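You operate a simulated robot arm through the tools that you are given. There is no shell and no other tool. Be economical: measure what you need, move in short steps, check, and stop when the job is done.

The job below is to be done with a simulated two-armed robot. You get a single attempt, and the scene is never put back.

JOB
Hold the glass dish steady, wipe the sticky mark out and lay the OAT and the honey biscuit in it.
Fine: the teal cloth goes back. What is to be rubbed or washed off counts as gone when no trace of it is left.

Only the result counts: the job must be done as asked and must still hold three seconds after the hand-in. Knocking over, shifting, dropping, spilling or breaking anything else fails it. Flat cloth is picked up by pressing the open fingertips on it (5 to 10 N) and closing them slowly along it; thin cloth reads only 2 to 8 mm in the jaws.

ROBOT AND FRAMES
Two 7-joint arms with two-finger parallel grippers on one trunk, on a base that drives. Base frame: it is fixed to the floor where the robot stands at the start and does not move with it; the origin is under the middle of the robot, x ahead of it, y to its left, z up. Units: mm, degrees, N and s.
The left shoulder is at the start at [60, 143, 926], the right one opposite. With the tool pointing down near the work surface each hand reaches from about 320 to 740 mm from the robot's upright axis, wherever it stands, measured 20 degrees to its own side. Places, roughly: inside of the glass dish [600, -300, 700]; teal cloth (7x11x3 cm) [500, -100, 800]. Payload 1.57 kg a hand.
The TCP of each hand is the grasp point between the finger pads, 30 mm short of the fingertips. In the tool frame z runs along the fingers and y along their closing line. The gripper opens to 110 mm. The fingers are 24 mm wide and 12 mm thick; the gripper's body (48 by 112 mm) begins 78 mm behind the TCP.
Orientation is that of the tool frame in the base frame, as [roll, pitch, yaw] about the fixed x, y, z axes, in that order (R = Rz(yaw) Ry(pitch) Rx(roll)). With the fingers straight down and closing along the base's y, the tool's x points along the base's -x, its y along +y and its z along -z.

CONTROLS
- The arms move only by the tool arm_command. It takes "left_series", "right_series" or both (then of equal length, played together; a hand with none holds still); each is a list of rows, each a list of 7 numbers: the turn, a rotation vector about the base's x, y, z in degrees, then the shift along the base's x, y, z in mm, then the closure, from 0 (fully open) to 1 (shut). In form: [[ax, ay, az, dx, dy, dz, claw], ...]. A call has 1 to 12 rows; each row is the pose to reach, as a shift and turn from the pose commanded when the call began. Each row takes 0.2 s and may step no farther than 50 mm and 8.6 degrees from the row before; otherwise, or with a gripper value out of range, the whole call is refused. Where a pose cannot be reached the arm comes as near as it can. A force on the tool above 40 N (or 10 N above the force at the start of the call, whichever is more), or a blocked arm, ends the call early, and 0.2 s more pass. The fingers move at their own pace (about 45 mm/s each) and stop on an object; they squeeze with about 27 N. The grip force told is the motor's: it shows also when the fingers shut on nothing. Time passes only in rows, and 0.2 s behind the last, so rows that repeat a pose let the fingers close. The reply holds the time, the measured pose of the TCP, the force on the tool along the base axes, the opening and the grip force, in the units named above and with some noise, with the torque about the TCP (base axes, N m) and any sound that the robot's microphone picked up.
- Cameras (640 x 400 px; columns grow to the right, rows downward): "scene" is now at [41.4, -4.1, 1522.9]; the picture's right is [-0.03, -1.00, 0.00], its down [-0.84, 0.03, -0.54] and it looks along [0.54, -0.02, -0.84] (base axes); focal length 278 px, centre (320, 200). "left" rides on the left gripper at [70, -16, -141] in its tool frame; the picture's right is [0.23, 0.97, 0.00], its down [-0.86, 0.20, -0.48] and it looks along [-0.47, 0.11, 0.88] (tool axes); focal length 222 px, centre (320, 200). "right" rides on the right gripper at [70, 16, -141] in its tool frame; the picture's right is [-0.23, 0.97, 0.00], its down [-0.86, -0.20, -0.48] and it looks along [-0.47, -0.11, 0.88] (tool axes); focal length 222 px, centre (320, 200). There is no depth. A picture from a camera that has moved, and an enlarged one, comes with that camera's place and axes in the base frame and with its lens.
- get_image(camera): a new picture of that camera. It takes no simulated time.
- slide_trunk(by): slides the trunk up (or, below 0, down) by that many mm; the arms and the scene camera ride with it, the base frame stays. It gives what a move gives, with no picture.
- roll_base(legs): drives the robot by 1 to 6 legs, each [ahead, left, turn to the left] in mm, mm and degrees, along the robot's own axes; the way and the turn of a leg run together, so that a leg with both is an arc; at most 1500 mm and 180 degrees a leg. The arms and the cameras ride along, it lands a little off, and it stops where it bumps. It gives what a move gives.
- head_to(pan, tilt): turns the head with the scene camera to pan (to the left, within 86 degrees either way) and tilt (down, from -29 to 69), counted from straight ahead of the robot. It gives what a move gives.
- close_up(camera, box): a new picture of the part [left, top, right, bottom] of that camera's present view, enlarged. It takes no simulated time.
- job_done(): hands the job in; it is judged then, once.

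Go step by step. Nothing tells you exact positions but the pictures and the camera data: compare them with the known pose of the tool, close in by small moves and look again before you grip or let go. The budget is 120 turns and 92 pictures, counting those below and the enlarged ones. Unless the task says otherwise, let go and move clear before handing in, and close with one line.

The tools are called after ">>>" as a command line: name --argument value ..., lists and objects as JSON in quotes. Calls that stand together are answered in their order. arm_command: Moves the arms, as the interface text tells. Its arguments: {"type":"object","properties":{"left_series":{"type":"array"},"right_series":{"type":"array"}},"required":[]} The other tools are called the same way: slide_trunk (by) slides the trunk up or down; roll_base (legs) drives the base; head_to (pan, tilt) turns the head that bears the scene camera; get_image (camera) takes a picture; close_up (camera, box) takes an enlarged picture of a part of a camera's view; job_done () hands the job in.

At the start:

```text
time: 0.0
left_tool_pos: [458.5, 39.7, 987.5]
left_orientation: [-180.0, 0.0, -179.9]
left_wrist_force: [-0.5, -0.6, 0.1]
left_ft_torque: [-0.01, 0.01, -0.03]
left_gripper_width: 110.2
left_gripper_force: 0.0
right_tool_pos: [429.2, -313.0, 1018.6]
right_orientation: [-180.0, -0.1, 180.0]
right_wrist_force: [0.4, -0.3, 0.7]
right_ft_torque: [0.02, 0.02, 0.06]
right_gripper_width: 109.9
right_gripper_force: 0.1
trunk travel left (down, up): [-525.0, 65.0]
robot x, y, heading: [1.3, -0.6, -0.1]
head pan, tilt: [-1.7, 57.4]
```

scene: 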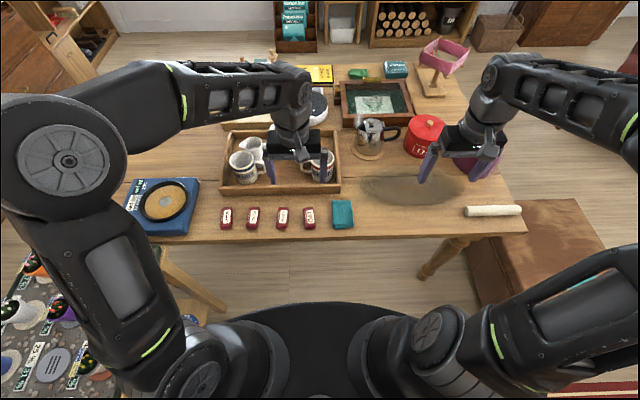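
right: 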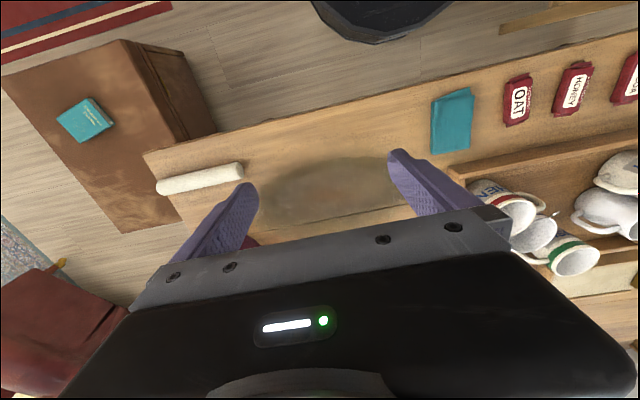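
left: 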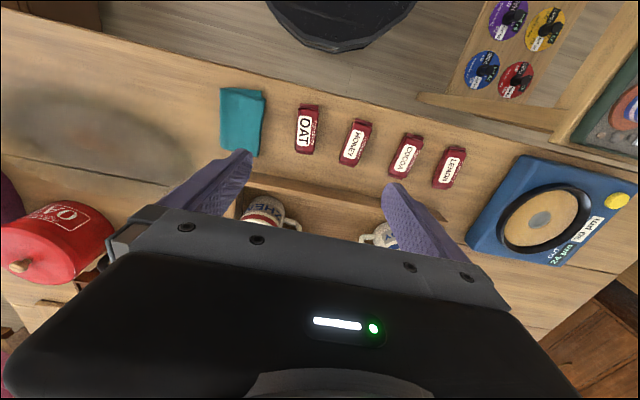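

I see the table with four biscuit packs (OAT, HONEY, COCOA, LEMON), the teal cloth and a faint glass dish near [600,-300]. I'll look closer at the dish and cloth.

>>> close_up --camera "scene" --box '[330, 100, 530, 240]'

>>> close_up --camera "scene" --box '[200, 120, 380, 240]'

>>> close_up --camera "right" --box '[140, 60, 560, 280]'

```text
2.86 times, centred on (430, 170) of scene
camera zoom: at [41.4, -4.1, 1522.9], right [-0.03, -1.0, 0.0], down [-0.84, 0.03, -0.54], along [0.54, -0.02, -0.84], focal length 795 px, centre (6, 286)
```

zoom: 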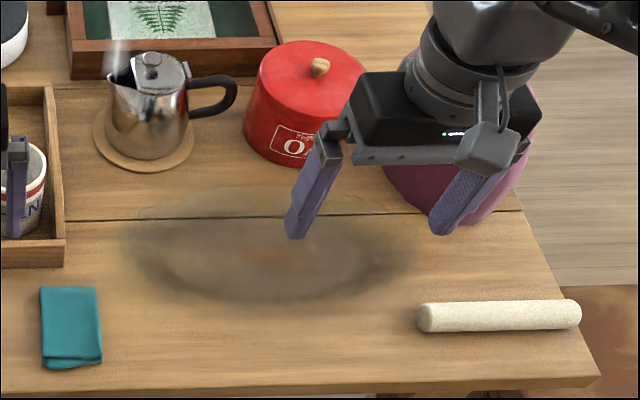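

```text
3.33 times, centred on (290, 180) of scene
camera zoom: at [41.4, -4.1, 1522.9], right [-0.03, -1.0, 0.0], down [-0.84, 0.03, -0.54], along [0.54, -0.02, -0.84], focal length 928 px, centre (420, 267)
```

zoom: 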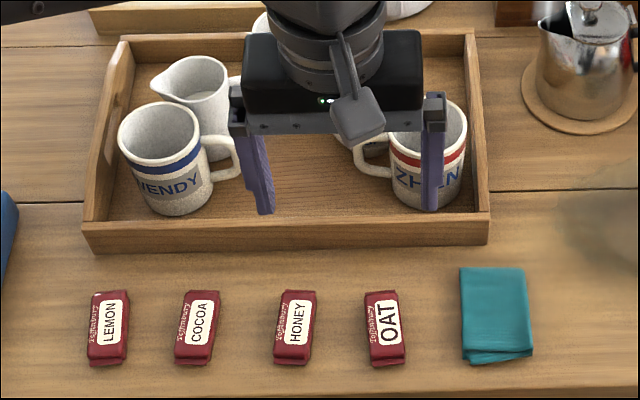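

```text
1.52 times, centred on (350, 170) of right
camera zoom: at [358.7, -299.2, 1159.1], right [0.23, 0.97, 0.0], down [0.86, -0.2, 0.48], along [0.47, -0.11, -0.88], focal length 338 px, centre (274, 246)
```

zoom: 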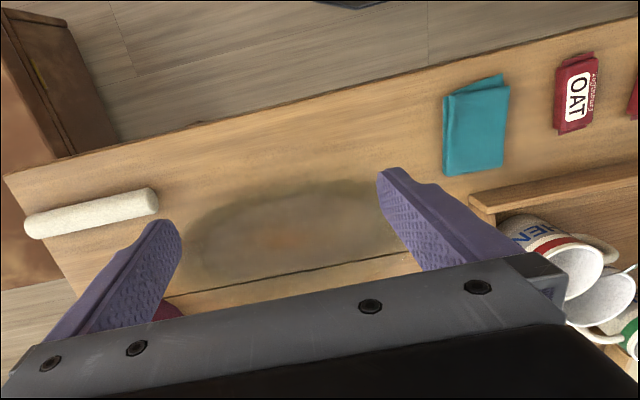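

The dish is a faint, wide shallow oval around [580,-330]. I'll move the right arm aside to see it unobstructed.

>>> arm_command --right_series '[[0, 0, 0, -20, -45, 0, 0], [0, 0, 0, -40, -90, 0, 0], [0, 0, 0, -60, -130, 0, 0], [0, 0, 0, -80, -130, 0, 0]]'

>>> close_up --camera "scene" --box '[330, 140, 490, 240]'

>>> get_image --camera "right"

```text
time: 1.0
left_tool_pos: [458.8, 40.1, 988.4]
left_orientation: [180.0, 0.0, -179.9]
left_wrist_force: [-0.1, -0.1, 0.8]
left_ft_torque: [-0.03, -0.01, 0.0]
left_gripper_width: 110.0
left_gripper_force: 0.1
right_tool_pos: [347.2, -444.3, 1018.5]
right_orientation: [-180.0, 0.0, 179.9]
right_wrist_force: [0.1, -0.6, -0.1]
right_ft_torque: [0.01, -0.01, -0.02]
right_gripper_width: 110.1
right_gripper_force: 0.0
trunk travel left (down, up): [-525.0, 65.0]
robot x, y, heading: [1.2, 0.7, -0.1]
head pan, tilt: [-1.7, 57.4]
```

```text
4.00 times, centred on (410, 190) of scene
camera zoom: at [40.8, -3.6, 1522.9], right [-0.03, -1.0, 0.0], down [-0.84, 0.02, -0.54], along [0.54, -0.02, -0.84], focal length 1113 px, centre (-40, 240)
```

zoom: 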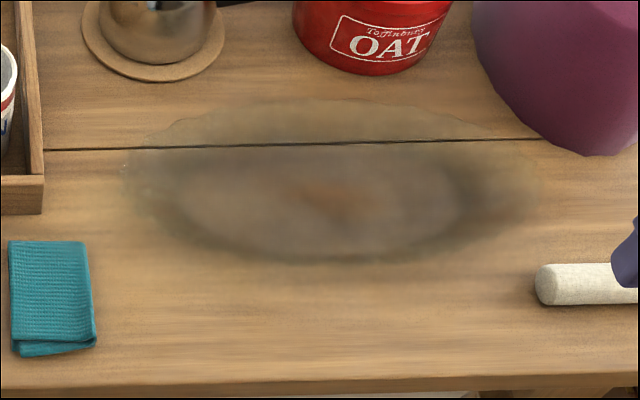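

```text
84 pictures are left
camera right: at [277.3, -428.5, 1159.7], right [0.23, 0.97, 0.0], down [0.85, -0.2, 0.48], along [0.47, -0.11, -0.88], focal length 222 px, centre (320, 200)
```

right: 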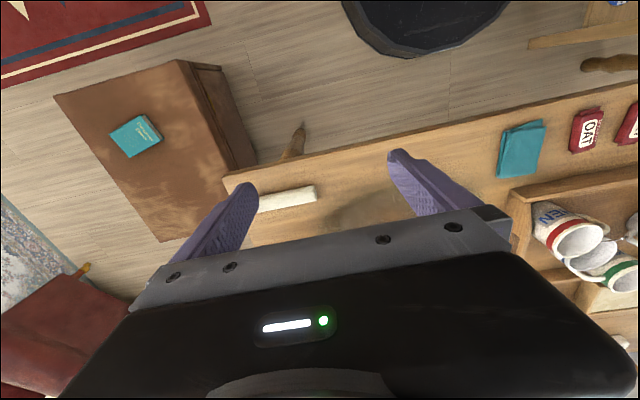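

The dish rim spans roughly y −170…−510, x 505…680, with the brown mark near its middle. I'll shift the base 150 mm right so both hands reach it.

>>> roll_base --legs '[[0, -150, 0]]'

>>> get_image --camera "scene"

>>> get_image --camera "left"

```text
time: 2.4
left_tool_pos: [460.1, -110.0, 988.7]
left_orientation: [179.9, 0.0, -179.8]
left_wrist_force: [-0.5, -1.6, 1.3]
left_ft_torque: [0.03, 0.0, 0.01]
left_gripper_width: 110.0
left_gripper_force: 0.3
right_tool_pos: [350.6, -594.3, 1017.8]
right_orientation: [179.9, 0.0, -179.8]
right_wrist_force: [0.0, -0.3, -0.1]
right_ft_torque: [0.03, -0.01, -0.01]
right_gripper_width: 109.9
right_gripper_force: 0.0
trunk travel left (down, up): [-525.0, 65.0]
robot x, y, heading: [1.1, -149.8, -0.0]
head pan, tilt: [-1.7, 57.4]
```

```text
83 pictures are left
camera scene: at [41.7, -155.1, 1522.9], right [-0.03, -1.0, 0.0], down [-0.84, 0.02, -0.54], along [0.54, -0.01, -0.84], focal length 278 px, centre (320, 200)
```

scene: 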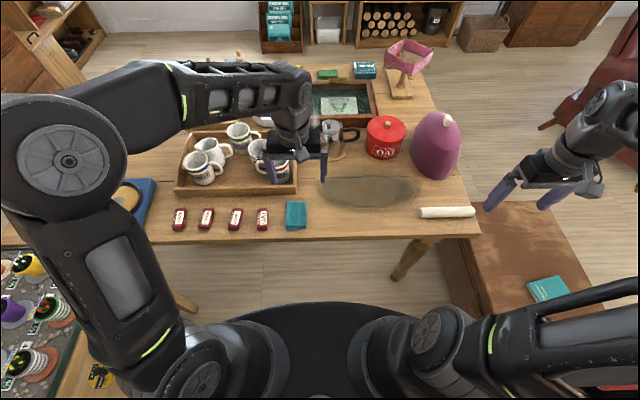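

```text
82 pictures are left
camera left: at [390.1, -125.6, 1130.0], right [-0.23, 0.97, 0.0], down [0.85, 0.2, 0.48], along [0.47, 0.11, -0.88], focal length 222 px, centre (320, 200)
```

left: 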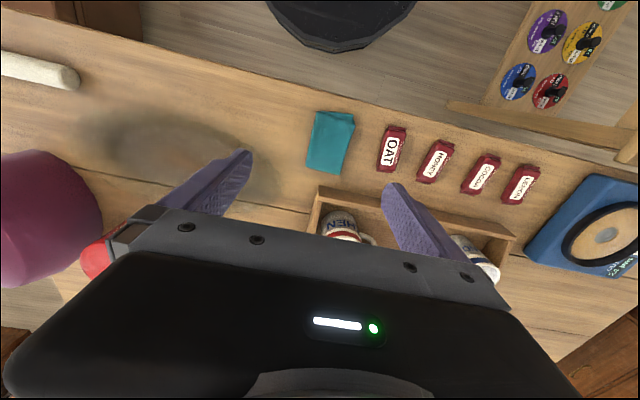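

I'll bring the left wrist camera over the dish for a better view of its rim and the mark.

>>> arm_command --left_series '[[0, 0, 0, 0, -45, 0, 0], [0, 0, 0, 0, -90, 0, 0], [0, 0, 0, 0, -135, 0, 0], [0, 0, 0, 0, -180, -20, 0], [0, 0, 0, 0, -220, -40, 0]]'

>>> get_image --camera "left"

>>> get_image --camera "scene"

```text
time: 3.6
left_tool_pos: [460.5, -327.7, 945.9]
left_orientation: [179.9, 0.0, -179.7]
left_wrist_force: [-0.6, -0.5, -1.0]
left_ft_torque: [-0.01, -0.01, 0.01]
left_gripper_width: 110.2
left_gripper_force: 0.1
right_tool_pos: [351.3, -593.5, 1017.4]
right_orientation: [179.9, 0.0, -179.8]
right_wrist_force: [0.3, 0.1, 0.2]
right_ft_torque: [-0.01, -0.01, 0.0]
right_gripper_width: 110.1
right_gripper_force: 0.0
trunk travel left (down, up): [-525.0, 65.0]
robot x, y, heading: [2.5, -150.1, -0.1]
head pan, tilt: [-1.7, 57.4]
```

```text
81 pictures are left
camera left: at [390.8, -344.6, 1088.9], right [-0.23, 0.97, 0.0], down [0.85, 0.2, 0.48], along [0.47, 0.11, -0.88], focal length 222 px, centre (320, 200)
```

left: 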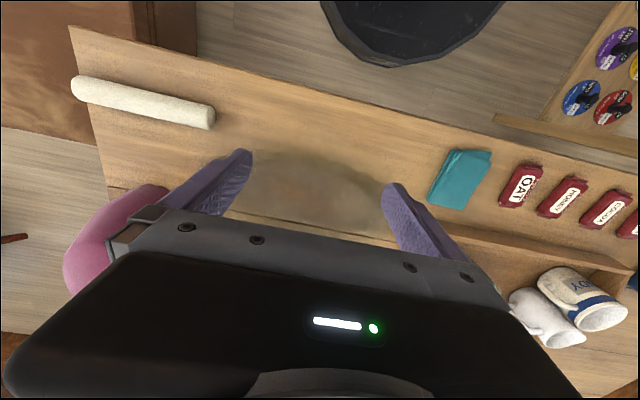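

```text
80 pictures are left
camera scene: at [41.9, -154.6, 1522.9], right [-0.03, -1.0, 0.0], down [-0.84, 0.02, -0.54], along [0.54, -0.01, -0.84], focal length 278 px, centre (320, 200)
```

scene: 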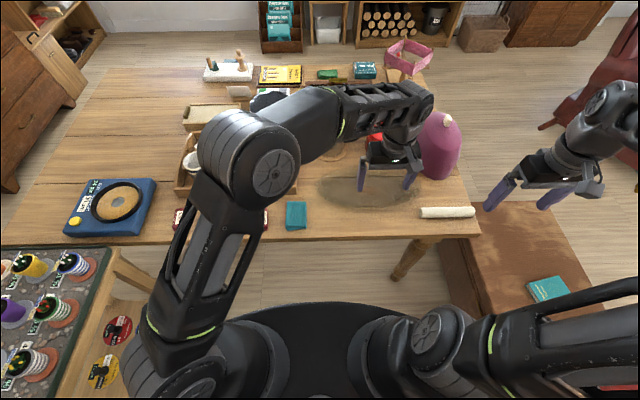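

I need the camera further forward; moving left hand ahead and up a little.

>>> arm_command --left_series '[[0, 0, 0, 30, 0, 25, 0], [0, 0, 0, 65, 0, 30, 0], [0, 0, 0, 100, 0, 30, 0]]'

>>> get_image --camera "left"

>>> close_up --camera "left" --box '[180, 40, 440, 210]'

```text
time: 4.4
left_tool_pos: [525.4, -326.9, 977.5]
left_orientation: [-180.0, 0.0, -179.8]
left_wrist_force: [0.0, 0.1, -0.1]
left_ft_torque: [0.0, -0.01, -0.02]
left_gripper_width: 110.1
left_gripper_force: 0.1
left hand out of reach, approached as far as the arm can: row 3
right_tool_pos: [349.7, -591.9, 1018.9]
right_orientation: [180.0, 0.0, -179.9]
right_wrist_force: [-0.3, -0.3, -0.4]
right_ft_torque: [0.01, 0.0, 0.02]
right_gripper_width: 110.1
right_gripper_force: 0.0
trunk travel left (down, up): [-525.0, 65.0]
robot x, y, heading: [-0.9, -147.1, -0.1]
head pan, tilt: [-1.7, 57.4]
```

```text
79 pictures are left
camera left: at [455.1, -343.4, 1118.5], right [-0.23, 0.97, 0.0], down [0.85, 0.2, 0.48], along [0.47, 0.11, -0.88], focal length 222 px, centre (320, 200)
```

left: 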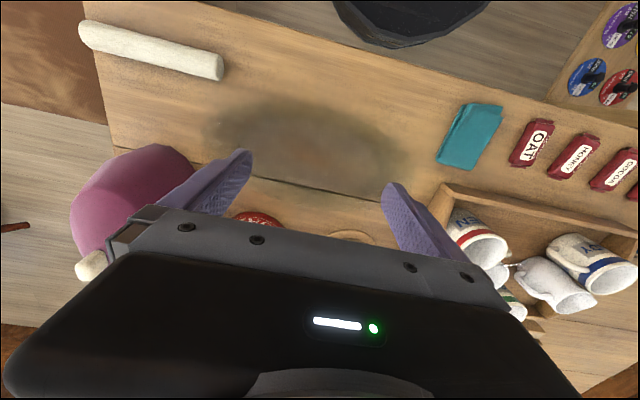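

```text
2.35 times, centred on (310, 125) of left
camera zoom: at [455.1, -343.4, 1118.5], right [-0.23, 0.97, 0.0], down [0.85, 0.2, 0.48], along [0.47, 0.11, -0.88], focal length 523 px, centre (344, 376)
```

zoom: 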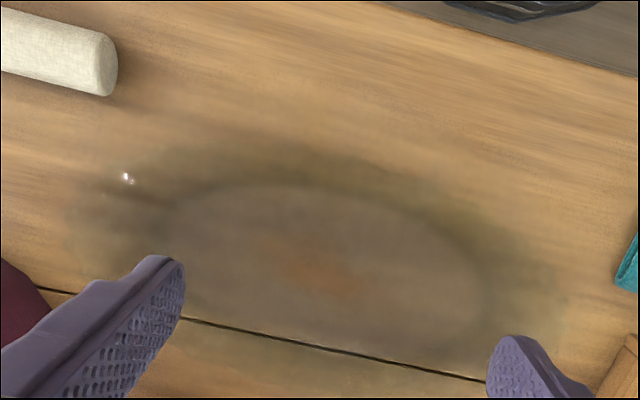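

Mark is about [571,-343,745]; the dish is a flared oval, centre ~[573,-335], rim ~332×165 mm. I'll bring the left hand above the cloth and tilt the right hand low in front of the dish to see the rim height and slope.

>>> arm_command --left_series '[[0, 0, 0, -10, 45, 0, 0], [0, 0, 0, -20, 90, 0, 0], [0, 0, 0, -30, 135, 0, 0], [0, 0, 0, -45, 180, 0, 0], [0, 0, 0, -50, 220, -20, 0], [0, 0, 0, -50, 236, -40, 0]]'

>>> arm_command --right_series '[[0, -7.5, 0, 0, 25, -10, 0.6], [0, -15, 0, 0, 50, -30, 0.6], [0, -22.5, 0, 0, 75, -50, 0.6], [0, -30, 0, 0, 100, -75, 0.6], [0, -37.5, 0, 0, 130, -100, 0.6], [0, -45, 0, 0, 160, -120, 0.6]]'

>>> get_image --camera "right"

>>> get_image --camera "left"

```text
time: 5.8
left_tool_pos: [478.1, -92.5, 936.6]
left_orientation: [180.0, 0.0, -179.7]
left_wrist_force: [0.3, 0.5, -0.4]
left_ft_torque: [0.0, -0.03, 0.03]
left_gripper_width: 110.0
left_gripper_force: 0.0
right_tool_pos: [350.5, -591.4, 1018.3]
right_orientation: [-179.9, -0.1, -179.8]
right_wrist_force: [0.5, -0.9, -0.4]
right_ft_torque: [0.01, 0.03, 0.01]
right_gripper_width: 110.0
right_gripper_force: 0.1
trunk travel left (down, up): [-525.0, 65.0]
robot x, y, heading: [1.9, -151.0, 0.3]
head pan, tilt: [-1.7, 57.4]
```

```text
time: 7.4
left_tool_pos: [476.6, -92.1, 937.6]
left_orientation: [-180.0, 0.0, -179.8]
left_wrist_force: [0.4, -0.3, 0.5]
left_ft_torque: [0.03, -0.03, 0.0]
left_gripper_width: 110.0
left_gripper_force: 0.1
right_tool_pos: [421.8, -531.2, 904.8]
right_orientation: [-178.5, 44.2, 176.9]
right_wrist_force: [-0.8, -0.7, -0.3]
right_ft_torque: [-0.01, 0.03, 0.01]
right_gripper_width: 44.0
right_gripper_force: 0.0
right hand out of reach, approached as far as the arm can: row 4, 5, 6
trunk travel left (down, up): [-525.0, 65.0]
robot x, y, heading: [-1.4, -150.1, 0.4]
head pan, tilt: [-1.7, 57.4]
stopped in row 6 (right hand): the arm was blocked; the commanded pose is now the measured one
```

```text
77 pictures are left
camera right: at [274.0, -503.5, 956.8], right [0.23, 0.96, 0.14], down [0.27, -0.2, 0.94], along [0.94, -0.18, -0.3], focal length 222 px, centre (320, 200)
```

right: 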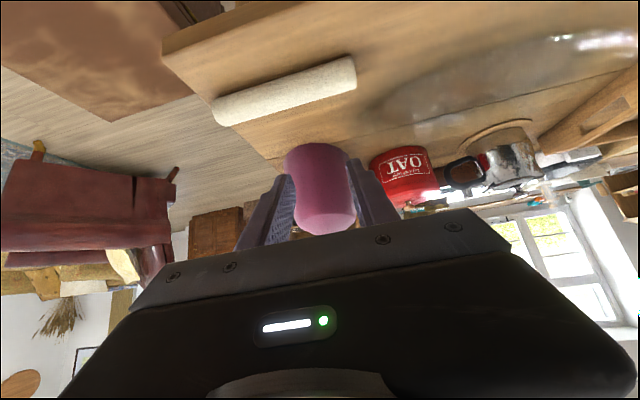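

```text
76 pictures are left
camera left: at [407.4, -109.4, 1079.8], right [-0.23, 0.97, 0.0], down [0.85, 0.2, 0.48], along [0.47, 0.11, -0.88], focal length 222 px, centre (320, 200)
```

left: 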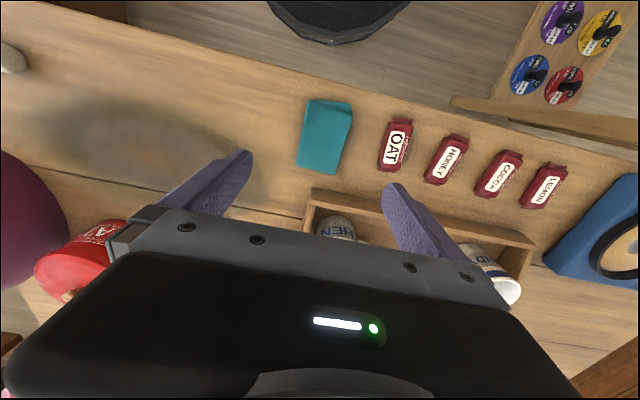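

Rim seen partly in the low-angle right view; zooming there.

>>> close_up --camera "right" --box '[360, 10, 640, 170]'

```text
2.29 times, centred on (500, 90) of right
camera zoom: at [274.0, -503.5, 956.8], right [0.23, 0.96, 0.14], down [0.27, -0.2, 0.94], along [0.94, -0.18, -0.3], focal length 508 px, centre (-91, 451)
```

zoom: 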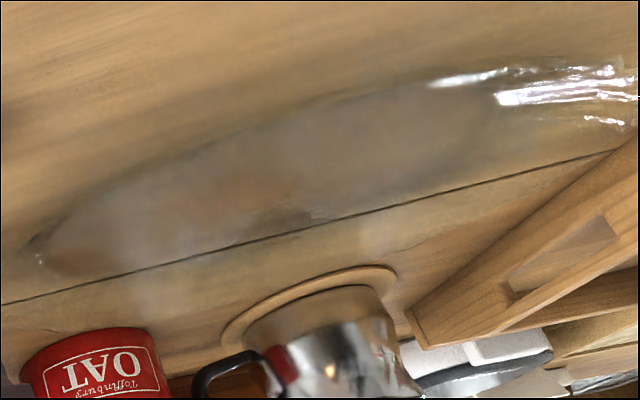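

Rim height is about 775 with ~45° flared walls. I'll level the right hand again before yawing it, so that it can grip the front-right rim at about [525,-471].

>>> arm_command --right_series '[[0, 8, 0, 0, 0, 20, 0.6], [0, 16, 0, 0, 0, 40, 0.6], [0, 24, 0, 0, 0, 60, 0.6], [0, 32, 0, 0, 0, 75, 0.6], [0, 40, 0, 0, 0, 75, 0.6], [0, 44.2, 0, 0, 0, 75, 0.6]]'

>>> close_up --camera "left" --box '[240, 60, 560, 260]'

```text
time: 8.8
left_tool_pos: [475.7, -92.8, 937.0]
left_orientation: [179.9, 0.0, -179.8]
left_wrist_force: [0.6, -0.1, -0.2]
left_ft_torque: [0.0, -0.02, -0.02]
left_gripper_width: 110.0
left_gripper_force: 0.0
right_tool_pos: [421.0, -531.0, 979.6]
right_orientation: [-176.3, 0.0, 177.7]
right_wrist_force: [-1.1, 0.0, 0.1]
right_ft_torque: [-0.02, -0.03, -0.02]
right_gripper_width: 44.1
right_gripper_force: 0.1
right hand out of reach, approached as far as the arm can: row 1, 2
trunk travel left (down, up): [-525.0, 65.0]
robot x, y, heading: [0.2, -149.6, -0.0]
head pan, tilt: [-1.7, 57.4]
```

```text
2.00 times, centred on (400, 160) of left
camera zoom: at [407.3, -109.5, 1079.9], right [-0.23, 0.97, 0.0], down [0.85, 0.2, 0.48], along [0.47, 0.11, -0.88], focal length 444 px, centre (160, 280)
```

zoom: 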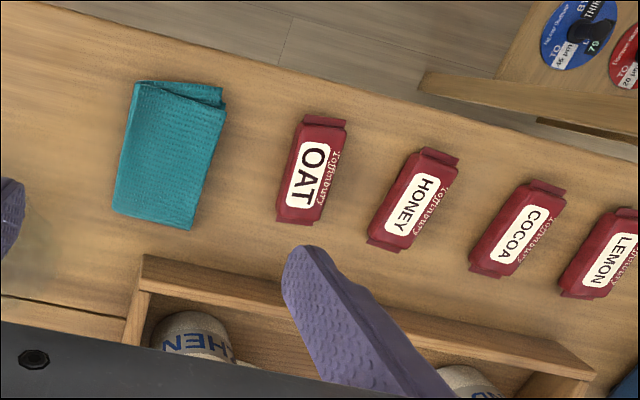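

Cloth spans x 436–532, y −118…−56 (centre ~[484,-87]). I'll lower the left hand above it and yaw the right hand for the rim grip.

>>> arm_command --left_series '[[0, 0, 0, 7, 6, -20, 0.59], [0, 0, 0, 7, 6, -40, 0.59], [0, 0, 0, 7, 6, -60, 0.59], [0, 0, 0, 7, 6, -80, 0.59], [0, 0, 0, 7, 6, -100, 0.59], [0, 0, 0, 7, 6, -115, 0.59], [0, 0, 0, 7, 6, -127, 0.59]]' --right_series '[[0, 0, -7.46, 7, 0, 0, 0.6], [0, 0, -14.9, 14, 0, 0, 0.6], [0, 0, -22.4, 21, 0, 0, 0.6], [0, 0, -29.8, 28, 0, 0, 0.6], [0, 0, -37.3, 35, 0, 0, 0.6], [0, 0, -44.8, 42, 0, 0, 0.6], [0, 0, -52.2, 49, 0, 0, 0.6]]'

>>> get_image --camera "left"

>>> get_image --camera "scene"

```text
time: 10.4
left_tool_pos: [484.3, -87.7, 809.8]
left_orientation: [-180.0, 0.0, -179.7]
left_wrist_force: [0.2, -0.3, 0.4]
left_ft_torque: [0.02, 0.03, 0.02]
left_gripper_width: 45.3
left_gripper_force: 0.1
right_tool_pos: [470.0, -530.3, 978.2]
right_orientation: [-176.3, 0.1, 125.4]
right_wrist_force: [0.6, 0.6, -0.6]
right_ft_torque: [-0.01, -0.01, 0.0]
right_gripper_width: 44.0
right_gripper_force: 0.1
trunk travel left (down, up): [-525.0, 65.0]
robot x, y, heading: [-0.6, -144.2, 0.1]
head pan, tilt: [-1.7, 57.4]
```

```text
73 pictures are left
camera left: at [414.4, -103.2, 952.7], right [-0.23, 0.97, 0.0], down [0.85, 0.2, 0.48], along [0.47, 0.11, -0.88], focal length 222 px, centre (320, 200)
```

left: 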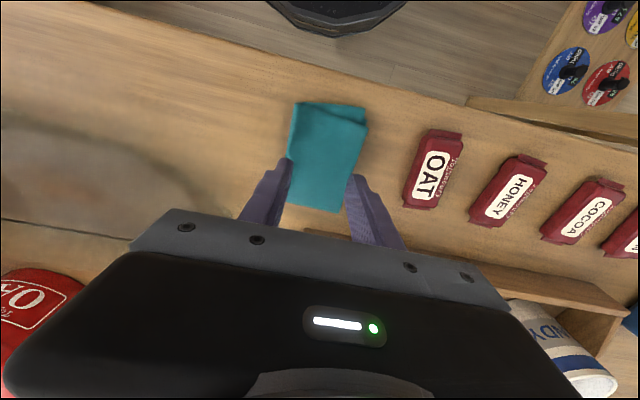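

```text
72 pictures are left
camera scene: at [42.1, -153.5, 1522.9], right [-0.03, -1.0, 0.0], down [-0.84, 0.02, -0.54], along [0.54, -0.01, -0.84], focal length 278 px, centre (320, 200)
```

scene: 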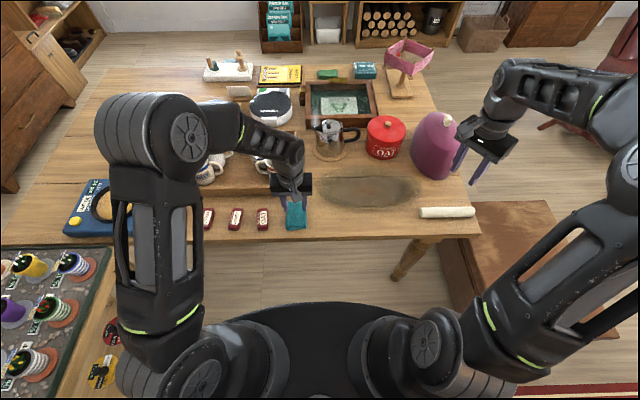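

The left fingers are centred over the cloth; I'll lower gently to feel it.

>>> arm_command --left_series '[[0, 0, 0, -4, 2, -5, 0.62], [0, 0, 0, -4, 2, -10, 0.62], [0, 0, 0, -4, 2, -14, 0.62], [0, 0, 0, -4, 2, -18, 0.62]]'

```text
time: 11.4
left_tool_pos: [480.7, -83.0, 793.0]
left_orientation: [179.9, 0.1, -179.8]
left_wrist_force: [-0.6, 0.6, 7.7]
left_ft_torque: [-0.04, 0.03, -0.02]
left_gripper_width: 41.9
left_gripper_force: 0.1
right_tool_pos: [470.0, -530.6, 980.8]
right_orientation: [-176.3, 0.2, 125.6]
right_wrist_force: [-0.3, -1.0, 0.3]
right_ft_torque: [-0.04, 0.0, -0.02]
right_gripper_width: 44.0
right_gripper_force: 0.2
trunk travel left (down, up): [-525.0, 65.0]
robot x, y, heading: [0.7, -150.3, -0.1]
head pan, tilt: [-1.7, 57.4]
```

Contact at 7.7 N; now closing slowly along the cloth.

>>> arm_command --left_series '[[0, 0, 0, 0, 0, 0, 0.66], [0, 0, 0, 0, 0, 0, 0.7], [0, 0, 0, 0, 0, 0, 0.75], [0, 0, 0, 0, 0, 0, 0.8], [0, 0, 0, 0, 0, 0, 0.85], [0, 0, 0, 0, 0, 0, 0.9], [0, 0, 0, 0, 0, 0, 0.95], [0, 0, 0, 0, 0, 0, 1], [0, 0, 0, 0, 0, 0, 1], [0, 0, 0, 0, 0, 0, 1]]'

>>> get_image --camera "left"

```text
time: 13.6
left_tool_pos: [479.7, -85.1, 793.8]
left_orientation: [180.0, 0.1, -179.8]
left_wrist_force: [2.0, -3.0, 15.1]
left_ft_torque: [-0.02, -0.07, 0.08]
left_gripper_width: 0.1
left_gripper_force: 21.4
right_tool_pos: [469.9, -530.7, 978.3]
right_orientation: [-176.4, 0.1, 125.6]
right_wrist_force: [-0.4, -1.1, -0.6]
right_ft_torque: [-0.02, 0.02, 0.01]
right_gripper_width: 44.2
right_gripper_force: 0.1
trunk travel left (down, up): [-525.0, 65.0]
robot x, y, heading: [-1.6, -145.9, 0.3]
head pan, tilt: [-1.7, 57.4]
```

```text
71 pictures are left
camera left: at [409.5, -101.6, 935.5], right [-0.23, 0.97, 0.0], down [0.85, 0.2, 0.48], along [0.47, 0.11, -0.88], focal length 222 px, centre (320, 200)
```

left: 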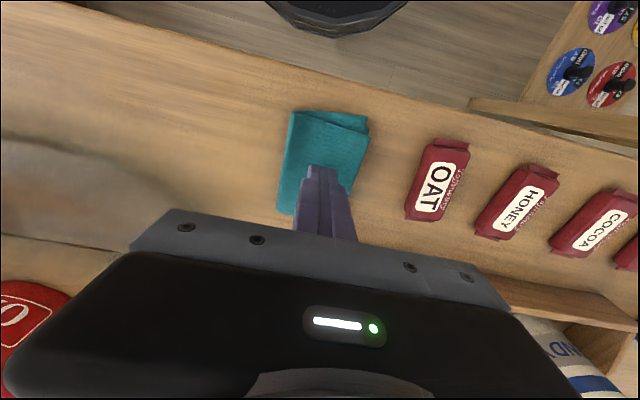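

The fingers shut empty; the cloth is about 23 mm thick folded, so I'll grasp it across its width from the sides instead.

>>> arm_command --left_series '[[0, 0, 0, 0, 0, 10, 1], [0, 0, 0, 0, -1, 22, 0.6], [0, 0, 0, 0, -2, 22, 0.2], [0, 0, 0, 0, -2, 22, 0.2], [0, 0, 0, 0, -2, 22, 0.2]]'

>>> close_up --camera "left" --box '[220, 60, 420, 260]'

```text
time: 14.8
left_tool_pos: [479.4, -85.3, 814.5]
left_orientation: [-180.0, -0.1, -179.9]
left_wrist_force: [0.4, 0.1, -0.2]
left_ft_torque: [0.01, 0.0, 0.03]
left_gripper_width: 84.1
left_gripper_force: 0.1
right_tool_pos: [470.0, -529.9, 978.0]
right_orientation: [-176.3, 0.1, 125.7]
right_wrist_force: [0.1, 0.8, 0.0]
right_ft_torque: [0.01, 0.02, -0.01]
right_gripper_width: 43.9
right_gripper_force: 0.0
trunk travel left (down, up): [-525.0, 65.0]
robot x, y, heading: [3.5, -146.2, 0.3]
head pan, tilt: [-1.7, 57.4]
```

```text
2.00 times, centred on (320, 160) of left
camera zoom: at [410.0, -102.2, 957.1], right [-0.23, 0.97, 0.0], down [0.85, 0.2, 0.48], along [0.47, 0.11, -0.88], focal length 444 px, centre (320, 280)
```

zoom: 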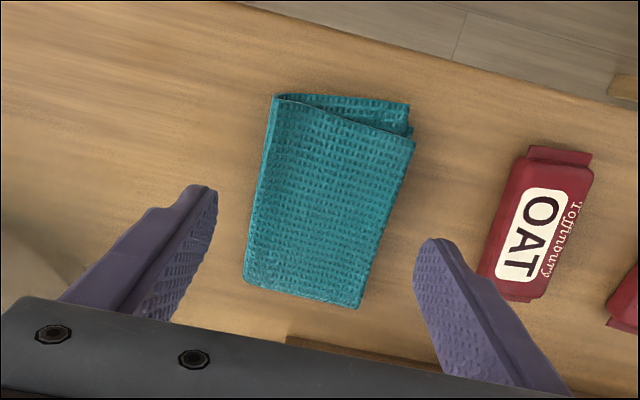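

Centred on the cloth, lowering to straddle it and close.

>>> arm_command --left_series '[[0, 0, 0, 0, 0, -12, 0.2], [0, 0, 0, 0, 0, -24, 0.2], [0, 0, 0, 0, 0, -34, 0.2], [0, 0, 0, 0, 0, -34, 0.35], [0, 0, 0, 0, 0, -34, 0.5], [0, 0, 0, 0, 0, -34, 0.6], [0, 0, 0, 0, 0, -34, 0.7], [0, 0, 0, 0, 0, -34, 0.8], [0, 0, 0, 0, 0, -34, 0.9], [0, 0, 0, 0, 0, -34, 1], [0, 0, 0, 0, 0, -34, 1], [0, 0, 0, 0, 0, -34, 1]]'

>>> get_image --camera "left"

```text
time: 17.4
left_tool_pos: [479.4, -87.7, 779.8]
left_orientation: [-179.9, 0.0, -179.8]
left_wrist_force: [-0.2, -0.1, 0.4]
left_ft_torque: [-0.02, 0.01, -0.04]
left_gripper_width: 64.4
left_gripper_force: 26.4
right_tool_pos: [470.0, -530.7, 979.8]
right_orientation: [-176.3, 0.1, 125.7]
right_wrist_force: [1.2, 0.1, -0.1]
right_ft_torque: [0.02, 0.0, -0.02]
right_gripper_width: 44.1
right_gripper_force: 0.1
trunk travel left (down, up): [-525.0, 65.0]
robot x, y, heading: [-1.3, -153.5, 0.3]
head pan, tilt: [-1.7, 57.4]
```

```text
69 pictures are left
camera left: at [409.2, -103.4, 923.0], right [-0.23, 0.97, 0.0], down [0.85, 0.2, 0.48], along [0.47, 0.11, -0.88], focal length 222 px, centre (320, 200)
```

left: 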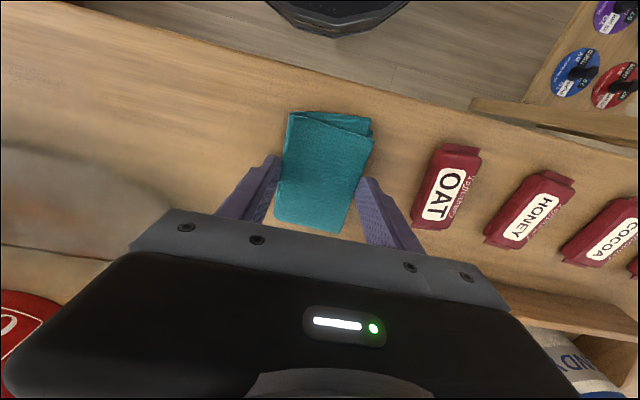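

Cloth gripped firmly at 64 mm with ~10 mm showing below the tips. I'll lift it, and tilt the right hand 40° for the rim.

>>> arm_command --left_series '[[0, 0, 0, 0, 0, 15, 1], [0, 0, 0, 0, 0, 35, 1], [0, 0, 0, 0, 0, 60, 1], [0, 0, 0, 0, 0, 80, 1], [0, 0, 0, 0, 0, 100, 1], [0, 0, 0, 0, 0, 100, 1]]' --right_series '[[4.2, -5.9, 0, 2, 2, -14, 0.6], [8.4, -11.9, 0, 4, 4, -28, 0.6], [12.7, -17.8, 0, 6, 6, -42, 0.6], [16.9, -23.7, 0, 8, 8, -56, 0.6], [21.1, -29.6, 0, 10, 10, -70, 0.6], [25.3, -35.6, 0, 10, 10, -79, 0.6]]'

>>> get_image --camera "right"

>>> get_image --camera "scene"

>>> get_image --camera "left"

```text
time: 18.8
left_tool_pos: [478.2, -87.6, 880.7]
left_orientation: [-179.9, 0.0, -179.8]
left_wrist_force: [0.3, -0.4, 0.4]
left_ft_torque: [0.02, 0.0, 0.03]
left_gripper_width: 64.3
left_gripper_force: 27.2
right_tool_pos: [480.8, -521.8, 900.8]
right_orientation: [139.9, 0.1, 125.5]
right_wrist_force: [-0.9, -0.5, 0.2]
right_ft_torque: [0.0, -0.02, 0.04]
right_gripper_width: 44.0
right_gripper_force: 0.0
trunk travel left (down, up): [-525.0, 65.0]
robot x, y, heading: [-0.6, -148.2, 0.4]
head pan, tilt: [-1.7, 57.4]
```

```text
68 pictures are left
camera right: at [375.0, -511.2, 1018.1], right [0.74, 0.25, 0.63], down [0.12, -0.96, 0.24], along [0.66, -0.1, -0.74], focal length 222 px, centre (320, 200)
```

right: 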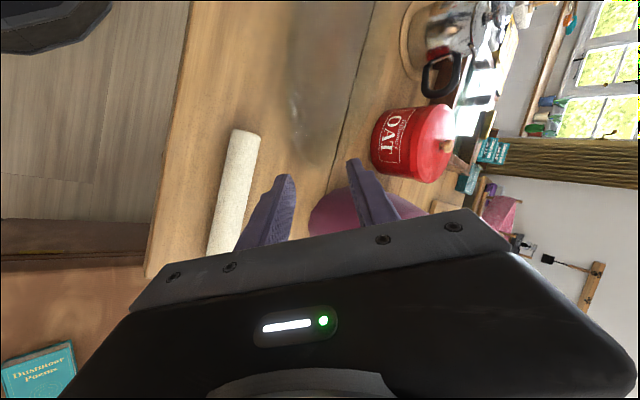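

```text
67 pictures are left
camera scene: at [41.8, -154.0, 1522.9], right [-0.03, -1.0, 0.0], down [-0.84, 0.02, -0.54], along [0.54, -0.01, -0.84], focal length 278 px, centre (320, 200)
```

scene: 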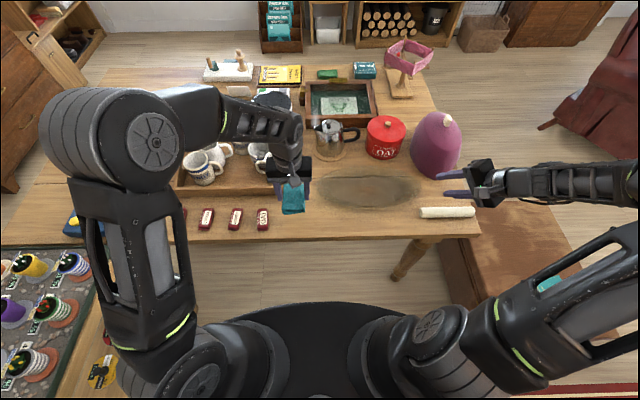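

```text
66 pictures are left
camera left: at [409.9, -104.1, 1022.7], right [-0.23, 0.97, 0.0], down [0.85, 0.2, 0.48], along [0.47, 0.11, -0.88], focal length 222 px, centre (320, 200)
```

left: 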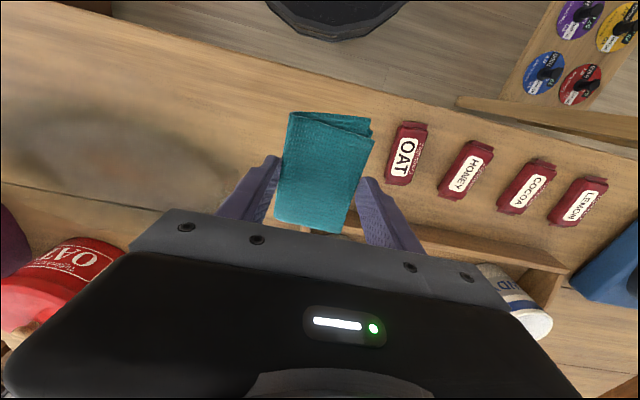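

Cloth is held. Now zooming the right camera on the dish's right end.

>>> close_up --camera "right" --box '[230, 20, 430, 220]'

```text
2.00 times, centred on (330, 120) of right
camera zoom: at [375.0, -511.2, 1018.1], right [0.74, 0.25, 0.63], down [0.12, -0.96, 0.24], along [0.66, -0.1, -0.74], focal length 444 px, centre (300, 360)
```

zoom: 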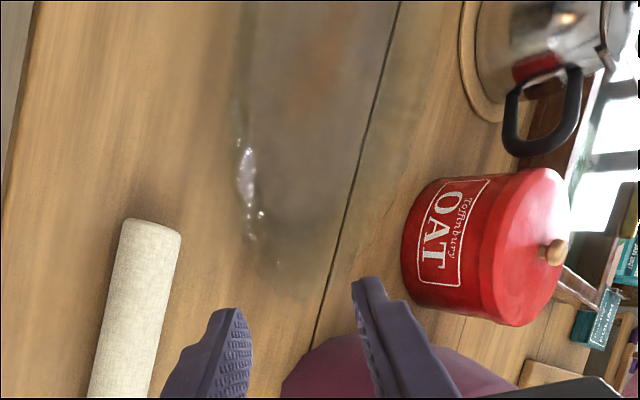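

The rim near [525,-471,775] fits the highlights. I'll move to a pre-grip 40 mm short along the approach line and look again.

>>> arm_command --right_series '[[0, 0, 0, 3, 8, -25, 0.65], [0, 0, 0, 6, 17, -50, 0.65], [0, 0, 0, 8, 25, -72, 0.65]]'

>>> get_image --camera "right"

>>> close_up --camera "scene" --box '[380, 140, 500, 230]'

```text
time: 19.6
left_tool_pos: [480.4, -87.9, 880.0]
left_orientation: [180.0, 0.0, -179.8]
left_wrist_force: [-0.2, -0.3, 0.1]
left_ft_torque: [0.01, -0.01, -0.01]
left_gripper_width: 64.4
left_gripper_force: 27.0
right_tool_pos: [487.4, -497.1, 828.5]
right_orientation: [140.0, 0.1, 125.6]
right_wrist_force: [0.2, 0.7, -0.1]
right_ft_torque: [0.01, 0.03, -0.01]
right_gripper_width: 38.8
right_gripper_force: 0.0
trunk travel left (down, up): [-525.0, 65.0]
robot x, y, heading: [2.6, -145.6, 0.4]
head pan, tilt: [-1.7, 57.4]
```

```text
64 pictures are left
camera right: at [382.4, -487.3, 946.7], right [0.74, 0.25, 0.63], down [0.12, -0.96, 0.24], along [0.66, -0.1, -0.74], focal length 222 px, centre (320, 200)
```

right: 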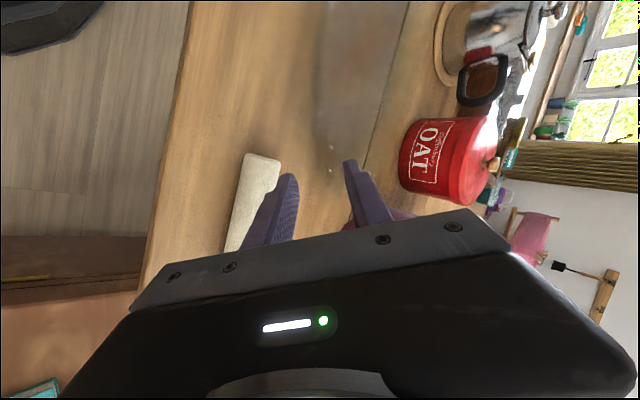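

```text
4.44 times, centred on (440, 185) of scene
camera zoom: at [42.0, -153.7, 1522.9], right [-0.03, -1.0, 0.0], down [-0.84, 0.02, -0.54], along [0.54, -0.01, -0.84], focal length 1237 px, centre (-213, 267)
```

zoom: 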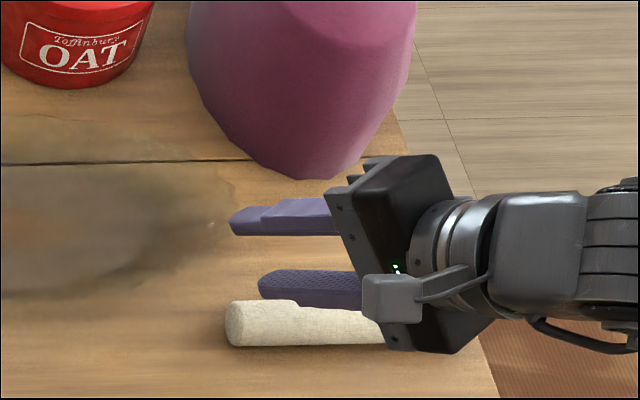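

>>> close_up --camera "scene" --box '[400, 165, 440, 205]'

>>> close_up --camera "right" --box '[260, 100, 380, 240]'

```text
10.00 times, centred on (420, 185) of scene
camera zoom: at [42.0, -153.7, 1522.9], right [-0.03, -1.0, 0.0], down [-0.84, 0.02, -0.54], along [0.54, -0.01, -0.84], focal length 2783 px, centre (-680, 350)
```

zoom: 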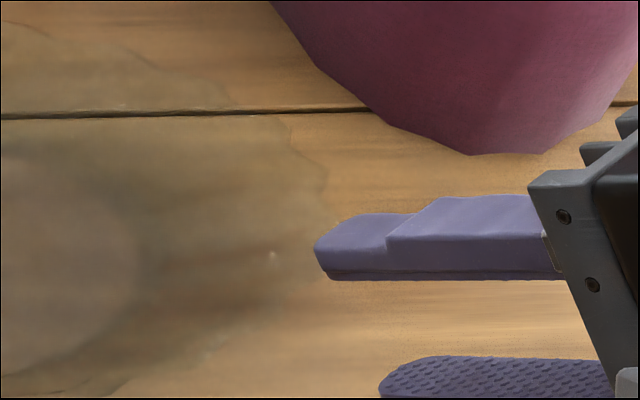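

```text
2.86 times, centred on (320, 170) of right
camera zoom: at [382.4, -487.3, 946.7], right [0.74, 0.25, 0.63], down [0.12, -0.96, 0.24], along [0.66, -0.1, -0.74], focal length 635 px, centre (320, 286)
```

zoom: 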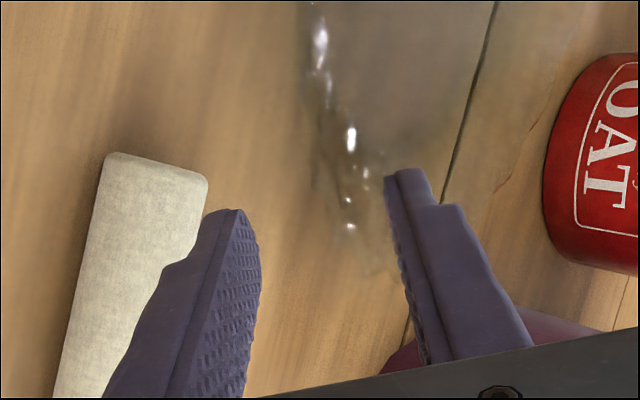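

Rim edge confirmed near [522,-473]; advancing along the approach line with a narrower opening.

>>> arm_command --right_series '[[0, 0, 0, 0, 0, 0, 0.73], [0, 0, 0, 8, 5, -12, 0.73], [0, 0, 0, 14, 10, -22, 0.73], [0, 0, 0, 20, 14, -31, 0.73], [0, 0, 0, 24, 17, -36, 0.73]]'

>>> close_up --camera "right" --box '[260, 80, 380, 240]'

>>> close_up --camera "scene" --box '[390, 160, 450, 220]'

```text
time: 20.8
left_tool_pos: [480.0, -86.9, 880.4]
left_orientation: [180.0, 0.0, -179.7]
left_wrist_force: [-0.3, 0.3, -0.1]
left_ft_torque: [0.0, 0.01, -0.01]
left_gripper_width: 64.2
left_gripper_force: 27.0
right_tool_pos: [513.2, -480.4, 792.4]
right_orientation: [139.9, 0.1, 125.6]
right_wrist_force: [0.4, 0.7, -0.1]
right_ft_torque: [-0.01, 0.0, 0.0]
right_gripper_width: 29.6
right_gripper_force: 0.0
trunk travel left (down, up): [-525.0, 65.0]
robot x, y, heading: [0.3, -149.2, 0.1]
head pan, tilt: [-1.7, 57.4]
```

```text
2.50 times, centred on (320, 160) of right
camera zoom: at [407.9, -469.5, 910.5], right [0.74, 0.25, 0.63], down [0.12, -0.96, 0.24], along [0.66, -0.1, -0.74], focal length 555 px, centre (320, 300)
```

zoom: 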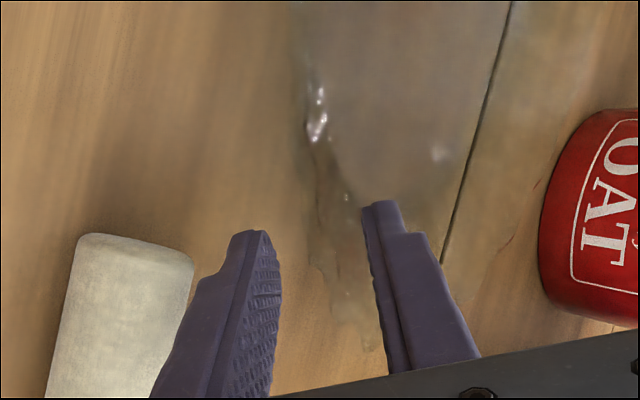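

```text
6.67 times, centred on (420, 190) of scene
camera zoom: at [41.8, -153.4, 1522.9], right [-0.03, -1.0, 0.0], down [-0.84, 0.02, -0.54], along [0.54, -0.01, -0.84], focal length 1855 px, centre (-347, 267)
```

zoom: 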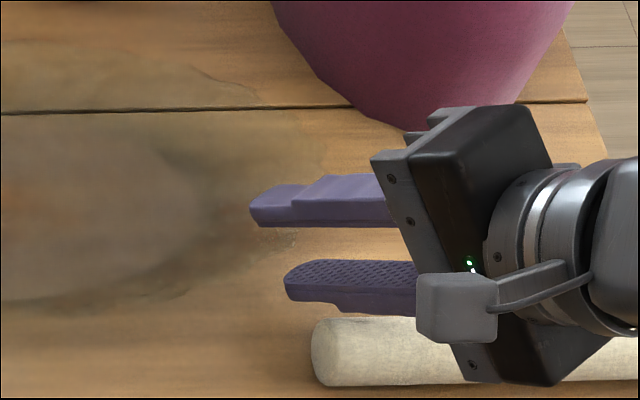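

The rim edge lies between the fingers. A further 10 mm, then close gently.

>>> arm_command --right_series '[[0, 0, 0, 2.6, 1.9, -3.8, 0.77], [0, 0, 0, 5.2, 3.7, -7.7, 0.77], [0, 0, 0, 5.2, 3.7, -7.7, 0.85], [0, 0, 0, 5.2, 3.7, -7.7, 0.92], [0, 0, 0, 5.2, 3.7, -7.7, 0.95]]'

>>> close_up --camera "right" --box '[260, 80, 380, 240]'

```text
time: 22.0
left_tool_pos: [479.5, -87.1, 880.6]
left_orientation: [180.0, 0.0, -179.9]
left_wrist_force: [0.9, 0.7, 0.1]
left_ft_torque: [0.03, 0.0, -0.02]
left_gripper_width: 64.2
left_gripper_force: 27.3
right_tool_pos: [518.6, -475.9, 786.7]
right_orientation: [139.9, 0.2, 125.5]
right_wrist_force: [2.2, 0.9, 5.0]
right_ft_torque: [0.06, -0.17, -0.03]
right_gripper_width: 9.8
right_gripper_force: 2.7
trunk travel left (down, up): [-525.0, 65.0]
robot x, y, heading: [1.2, -150.9, 0.1]
head pan, tilt: [-1.7, 57.4]
```

```text
2.50 times, centred on (320, 160) of right
camera zoom: at [412.7, -465.1, 904.7], right [0.74, 0.25, 0.63], down [0.12, -0.96, 0.24], along [0.66, -0.1, -0.74], focal length 555 px, centre (320, 300)
```

zoom: 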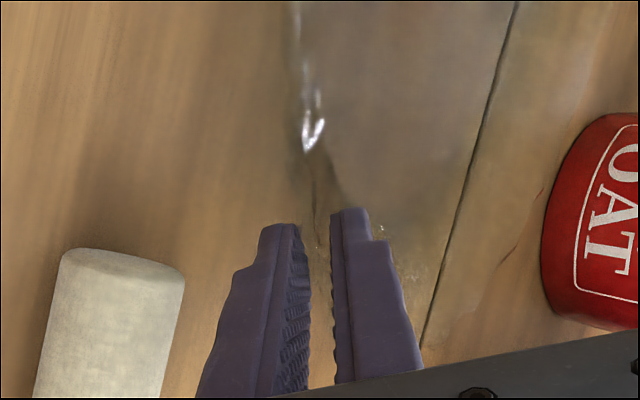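

Something about 10 mm is between the pads; closing fully.

>>> arm_command --right_series '[[0, 0, 0, 0, 0, 0, 1], [0, 0, 0, 0, 0, 0, 1], [0, 0, 0, 0, 0, 0, 1]]'

>>> close_up --camera "right" --box '[260, 80, 380, 240]'

>>> close_up --camera "scene" --box '[290, 130, 470, 230]'

```text
time: 22.8
left_tool_pos: [480.3, -86.9, 879.9]
left_orientation: [-179.9, 0.0, -179.8]
left_wrist_force: [-0.5, 1.0, -0.4]
left_ft_torque: [0.01, -0.01, -0.02]
left_gripper_width: 64.4
left_gripper_force: 27.2
right_tool_pos: [517.6, -475.1, 787.2]
right_orientation: [139.9, 0.3, 125.5]
right_wrist_force: [6.5, 3.5, 13.3]
right_ft_torque: [0.43, -0.47, -0.34]
right_gripper_width: 7.6
right_gripper_force: 26.4
trunk travel left (down, up): [-525.0, 65.0]
robot x, y, heading: [0.1, -152.0, 0.3]
head pan, tilt: [-1.7, 57.4]
```

```text
2.50 times, centred on (320, 160) of right
camera zoom: at [412.8, -464.8, 905.2], right [0.74, 0.25, 0.63], down [0.12, -0.96, 0.24], along [0.67, -0.1, -0.74], focal length 555 px, centre (320, 300)
```

zoom: 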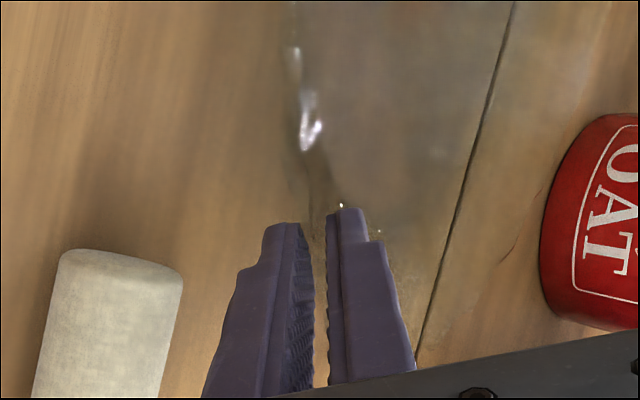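

```text
3.56 times, centred on (380, 180) of scene
camera zoom: at [41.3, -152.4, 1523.0], right [-0.03, -1.0, 0.0], down [-0.84, 0.02, -0.54], along [0.54, -0.01, -0.84], focal length 989 px, centre (107, 271)
```

zoom: 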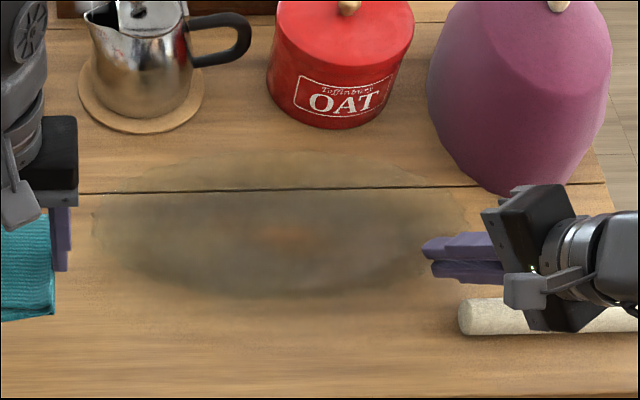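

The rim is firmly gripped (7.6 mm, 26 N). Now turning the left hand with the cloth by −90° and carrying it above the mark.

>>> arm_command --left_series '[[0, 0, -8, 0, -22, 0, 1], [0, 0, -16, 5, -45, 0, 1], [0, 0, -24, 12, -70, 0, 1], [0, 0, -32, 20, -95, 0, 1], [0, 0, -40, 30, -120, 0, 1], [0, 0, -48, 40, -145, 0, 1], [0, 0, -56, 50, -170, 0, 1], [0, 0, -64, 60, -195, 0, 1], [0, 0, -72, 70, -220, 0, 1], [0, 0, -80, 80, -240, 0, 1], [0, 0, -88, 88, -253, 0, 1], [0, 0, -90, 91, -256, 0, 1]]'

>>> get_image --camera "left"

>>> get_image --camera "scene"

```text
time: 25.4
left_tool_pos: [566.8, -342.1, 880.2]
left_orientation: [179.8, 0.2, 90.1]
left_wrist_force: [-0.8, 0.7, -0.1]
left_ft_torque: [0.04, 0.03, 0.01]
left_gripper_width: 64.3
left_gripper_force: 26.7
right_tool_pos: [516.6, -476.4, 787.6]
right_orientation: [140.0, 0.2, 125.5]
right_wrist_force: [5.4, 2.5, 19.2]
right_ft_torque: [0.62, -0.55, -0.3]
right_gripper_width: 7.7
right_gripper_force: 26.8
trunk travel left (down, up): [-525.0, 65.0]
robot x, y, heading: [1.4, -152.6, 0.1]
head pan, tilt: [-1.7, 57.4]
```

```text
55 pictures are left
camera left: at [549.9, -271.3, 1022.6], right [0.97, 0.23, 0.0], down [0.2, -0.85, 0.48], along [0.11, -0.47, -0.88], focal length 222 px, centre (320, 200)
```

left: 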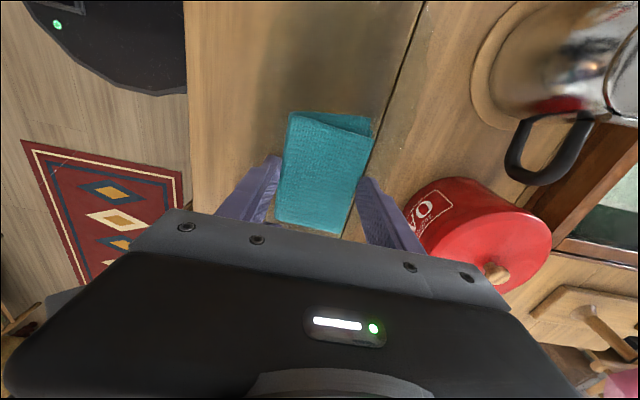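

```text
54 pictures are left
camera scene: at [40.7, -152.1, 1523.0], right [-0.03, -1.0, 0.0], down [-0.84, 0.02, -0.54], along [0.54, -0.01, -0.84], focal length 278 px, centre (320, 200)
```

scene: 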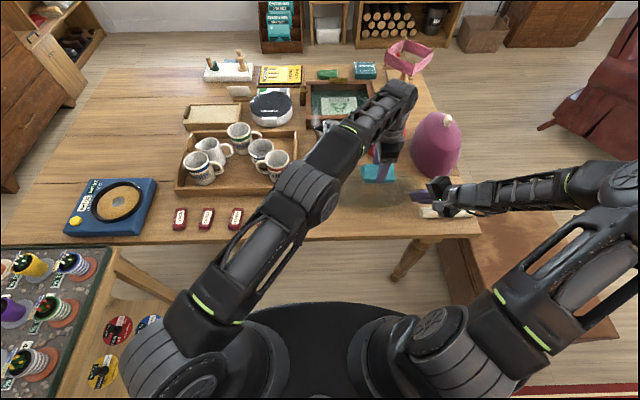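

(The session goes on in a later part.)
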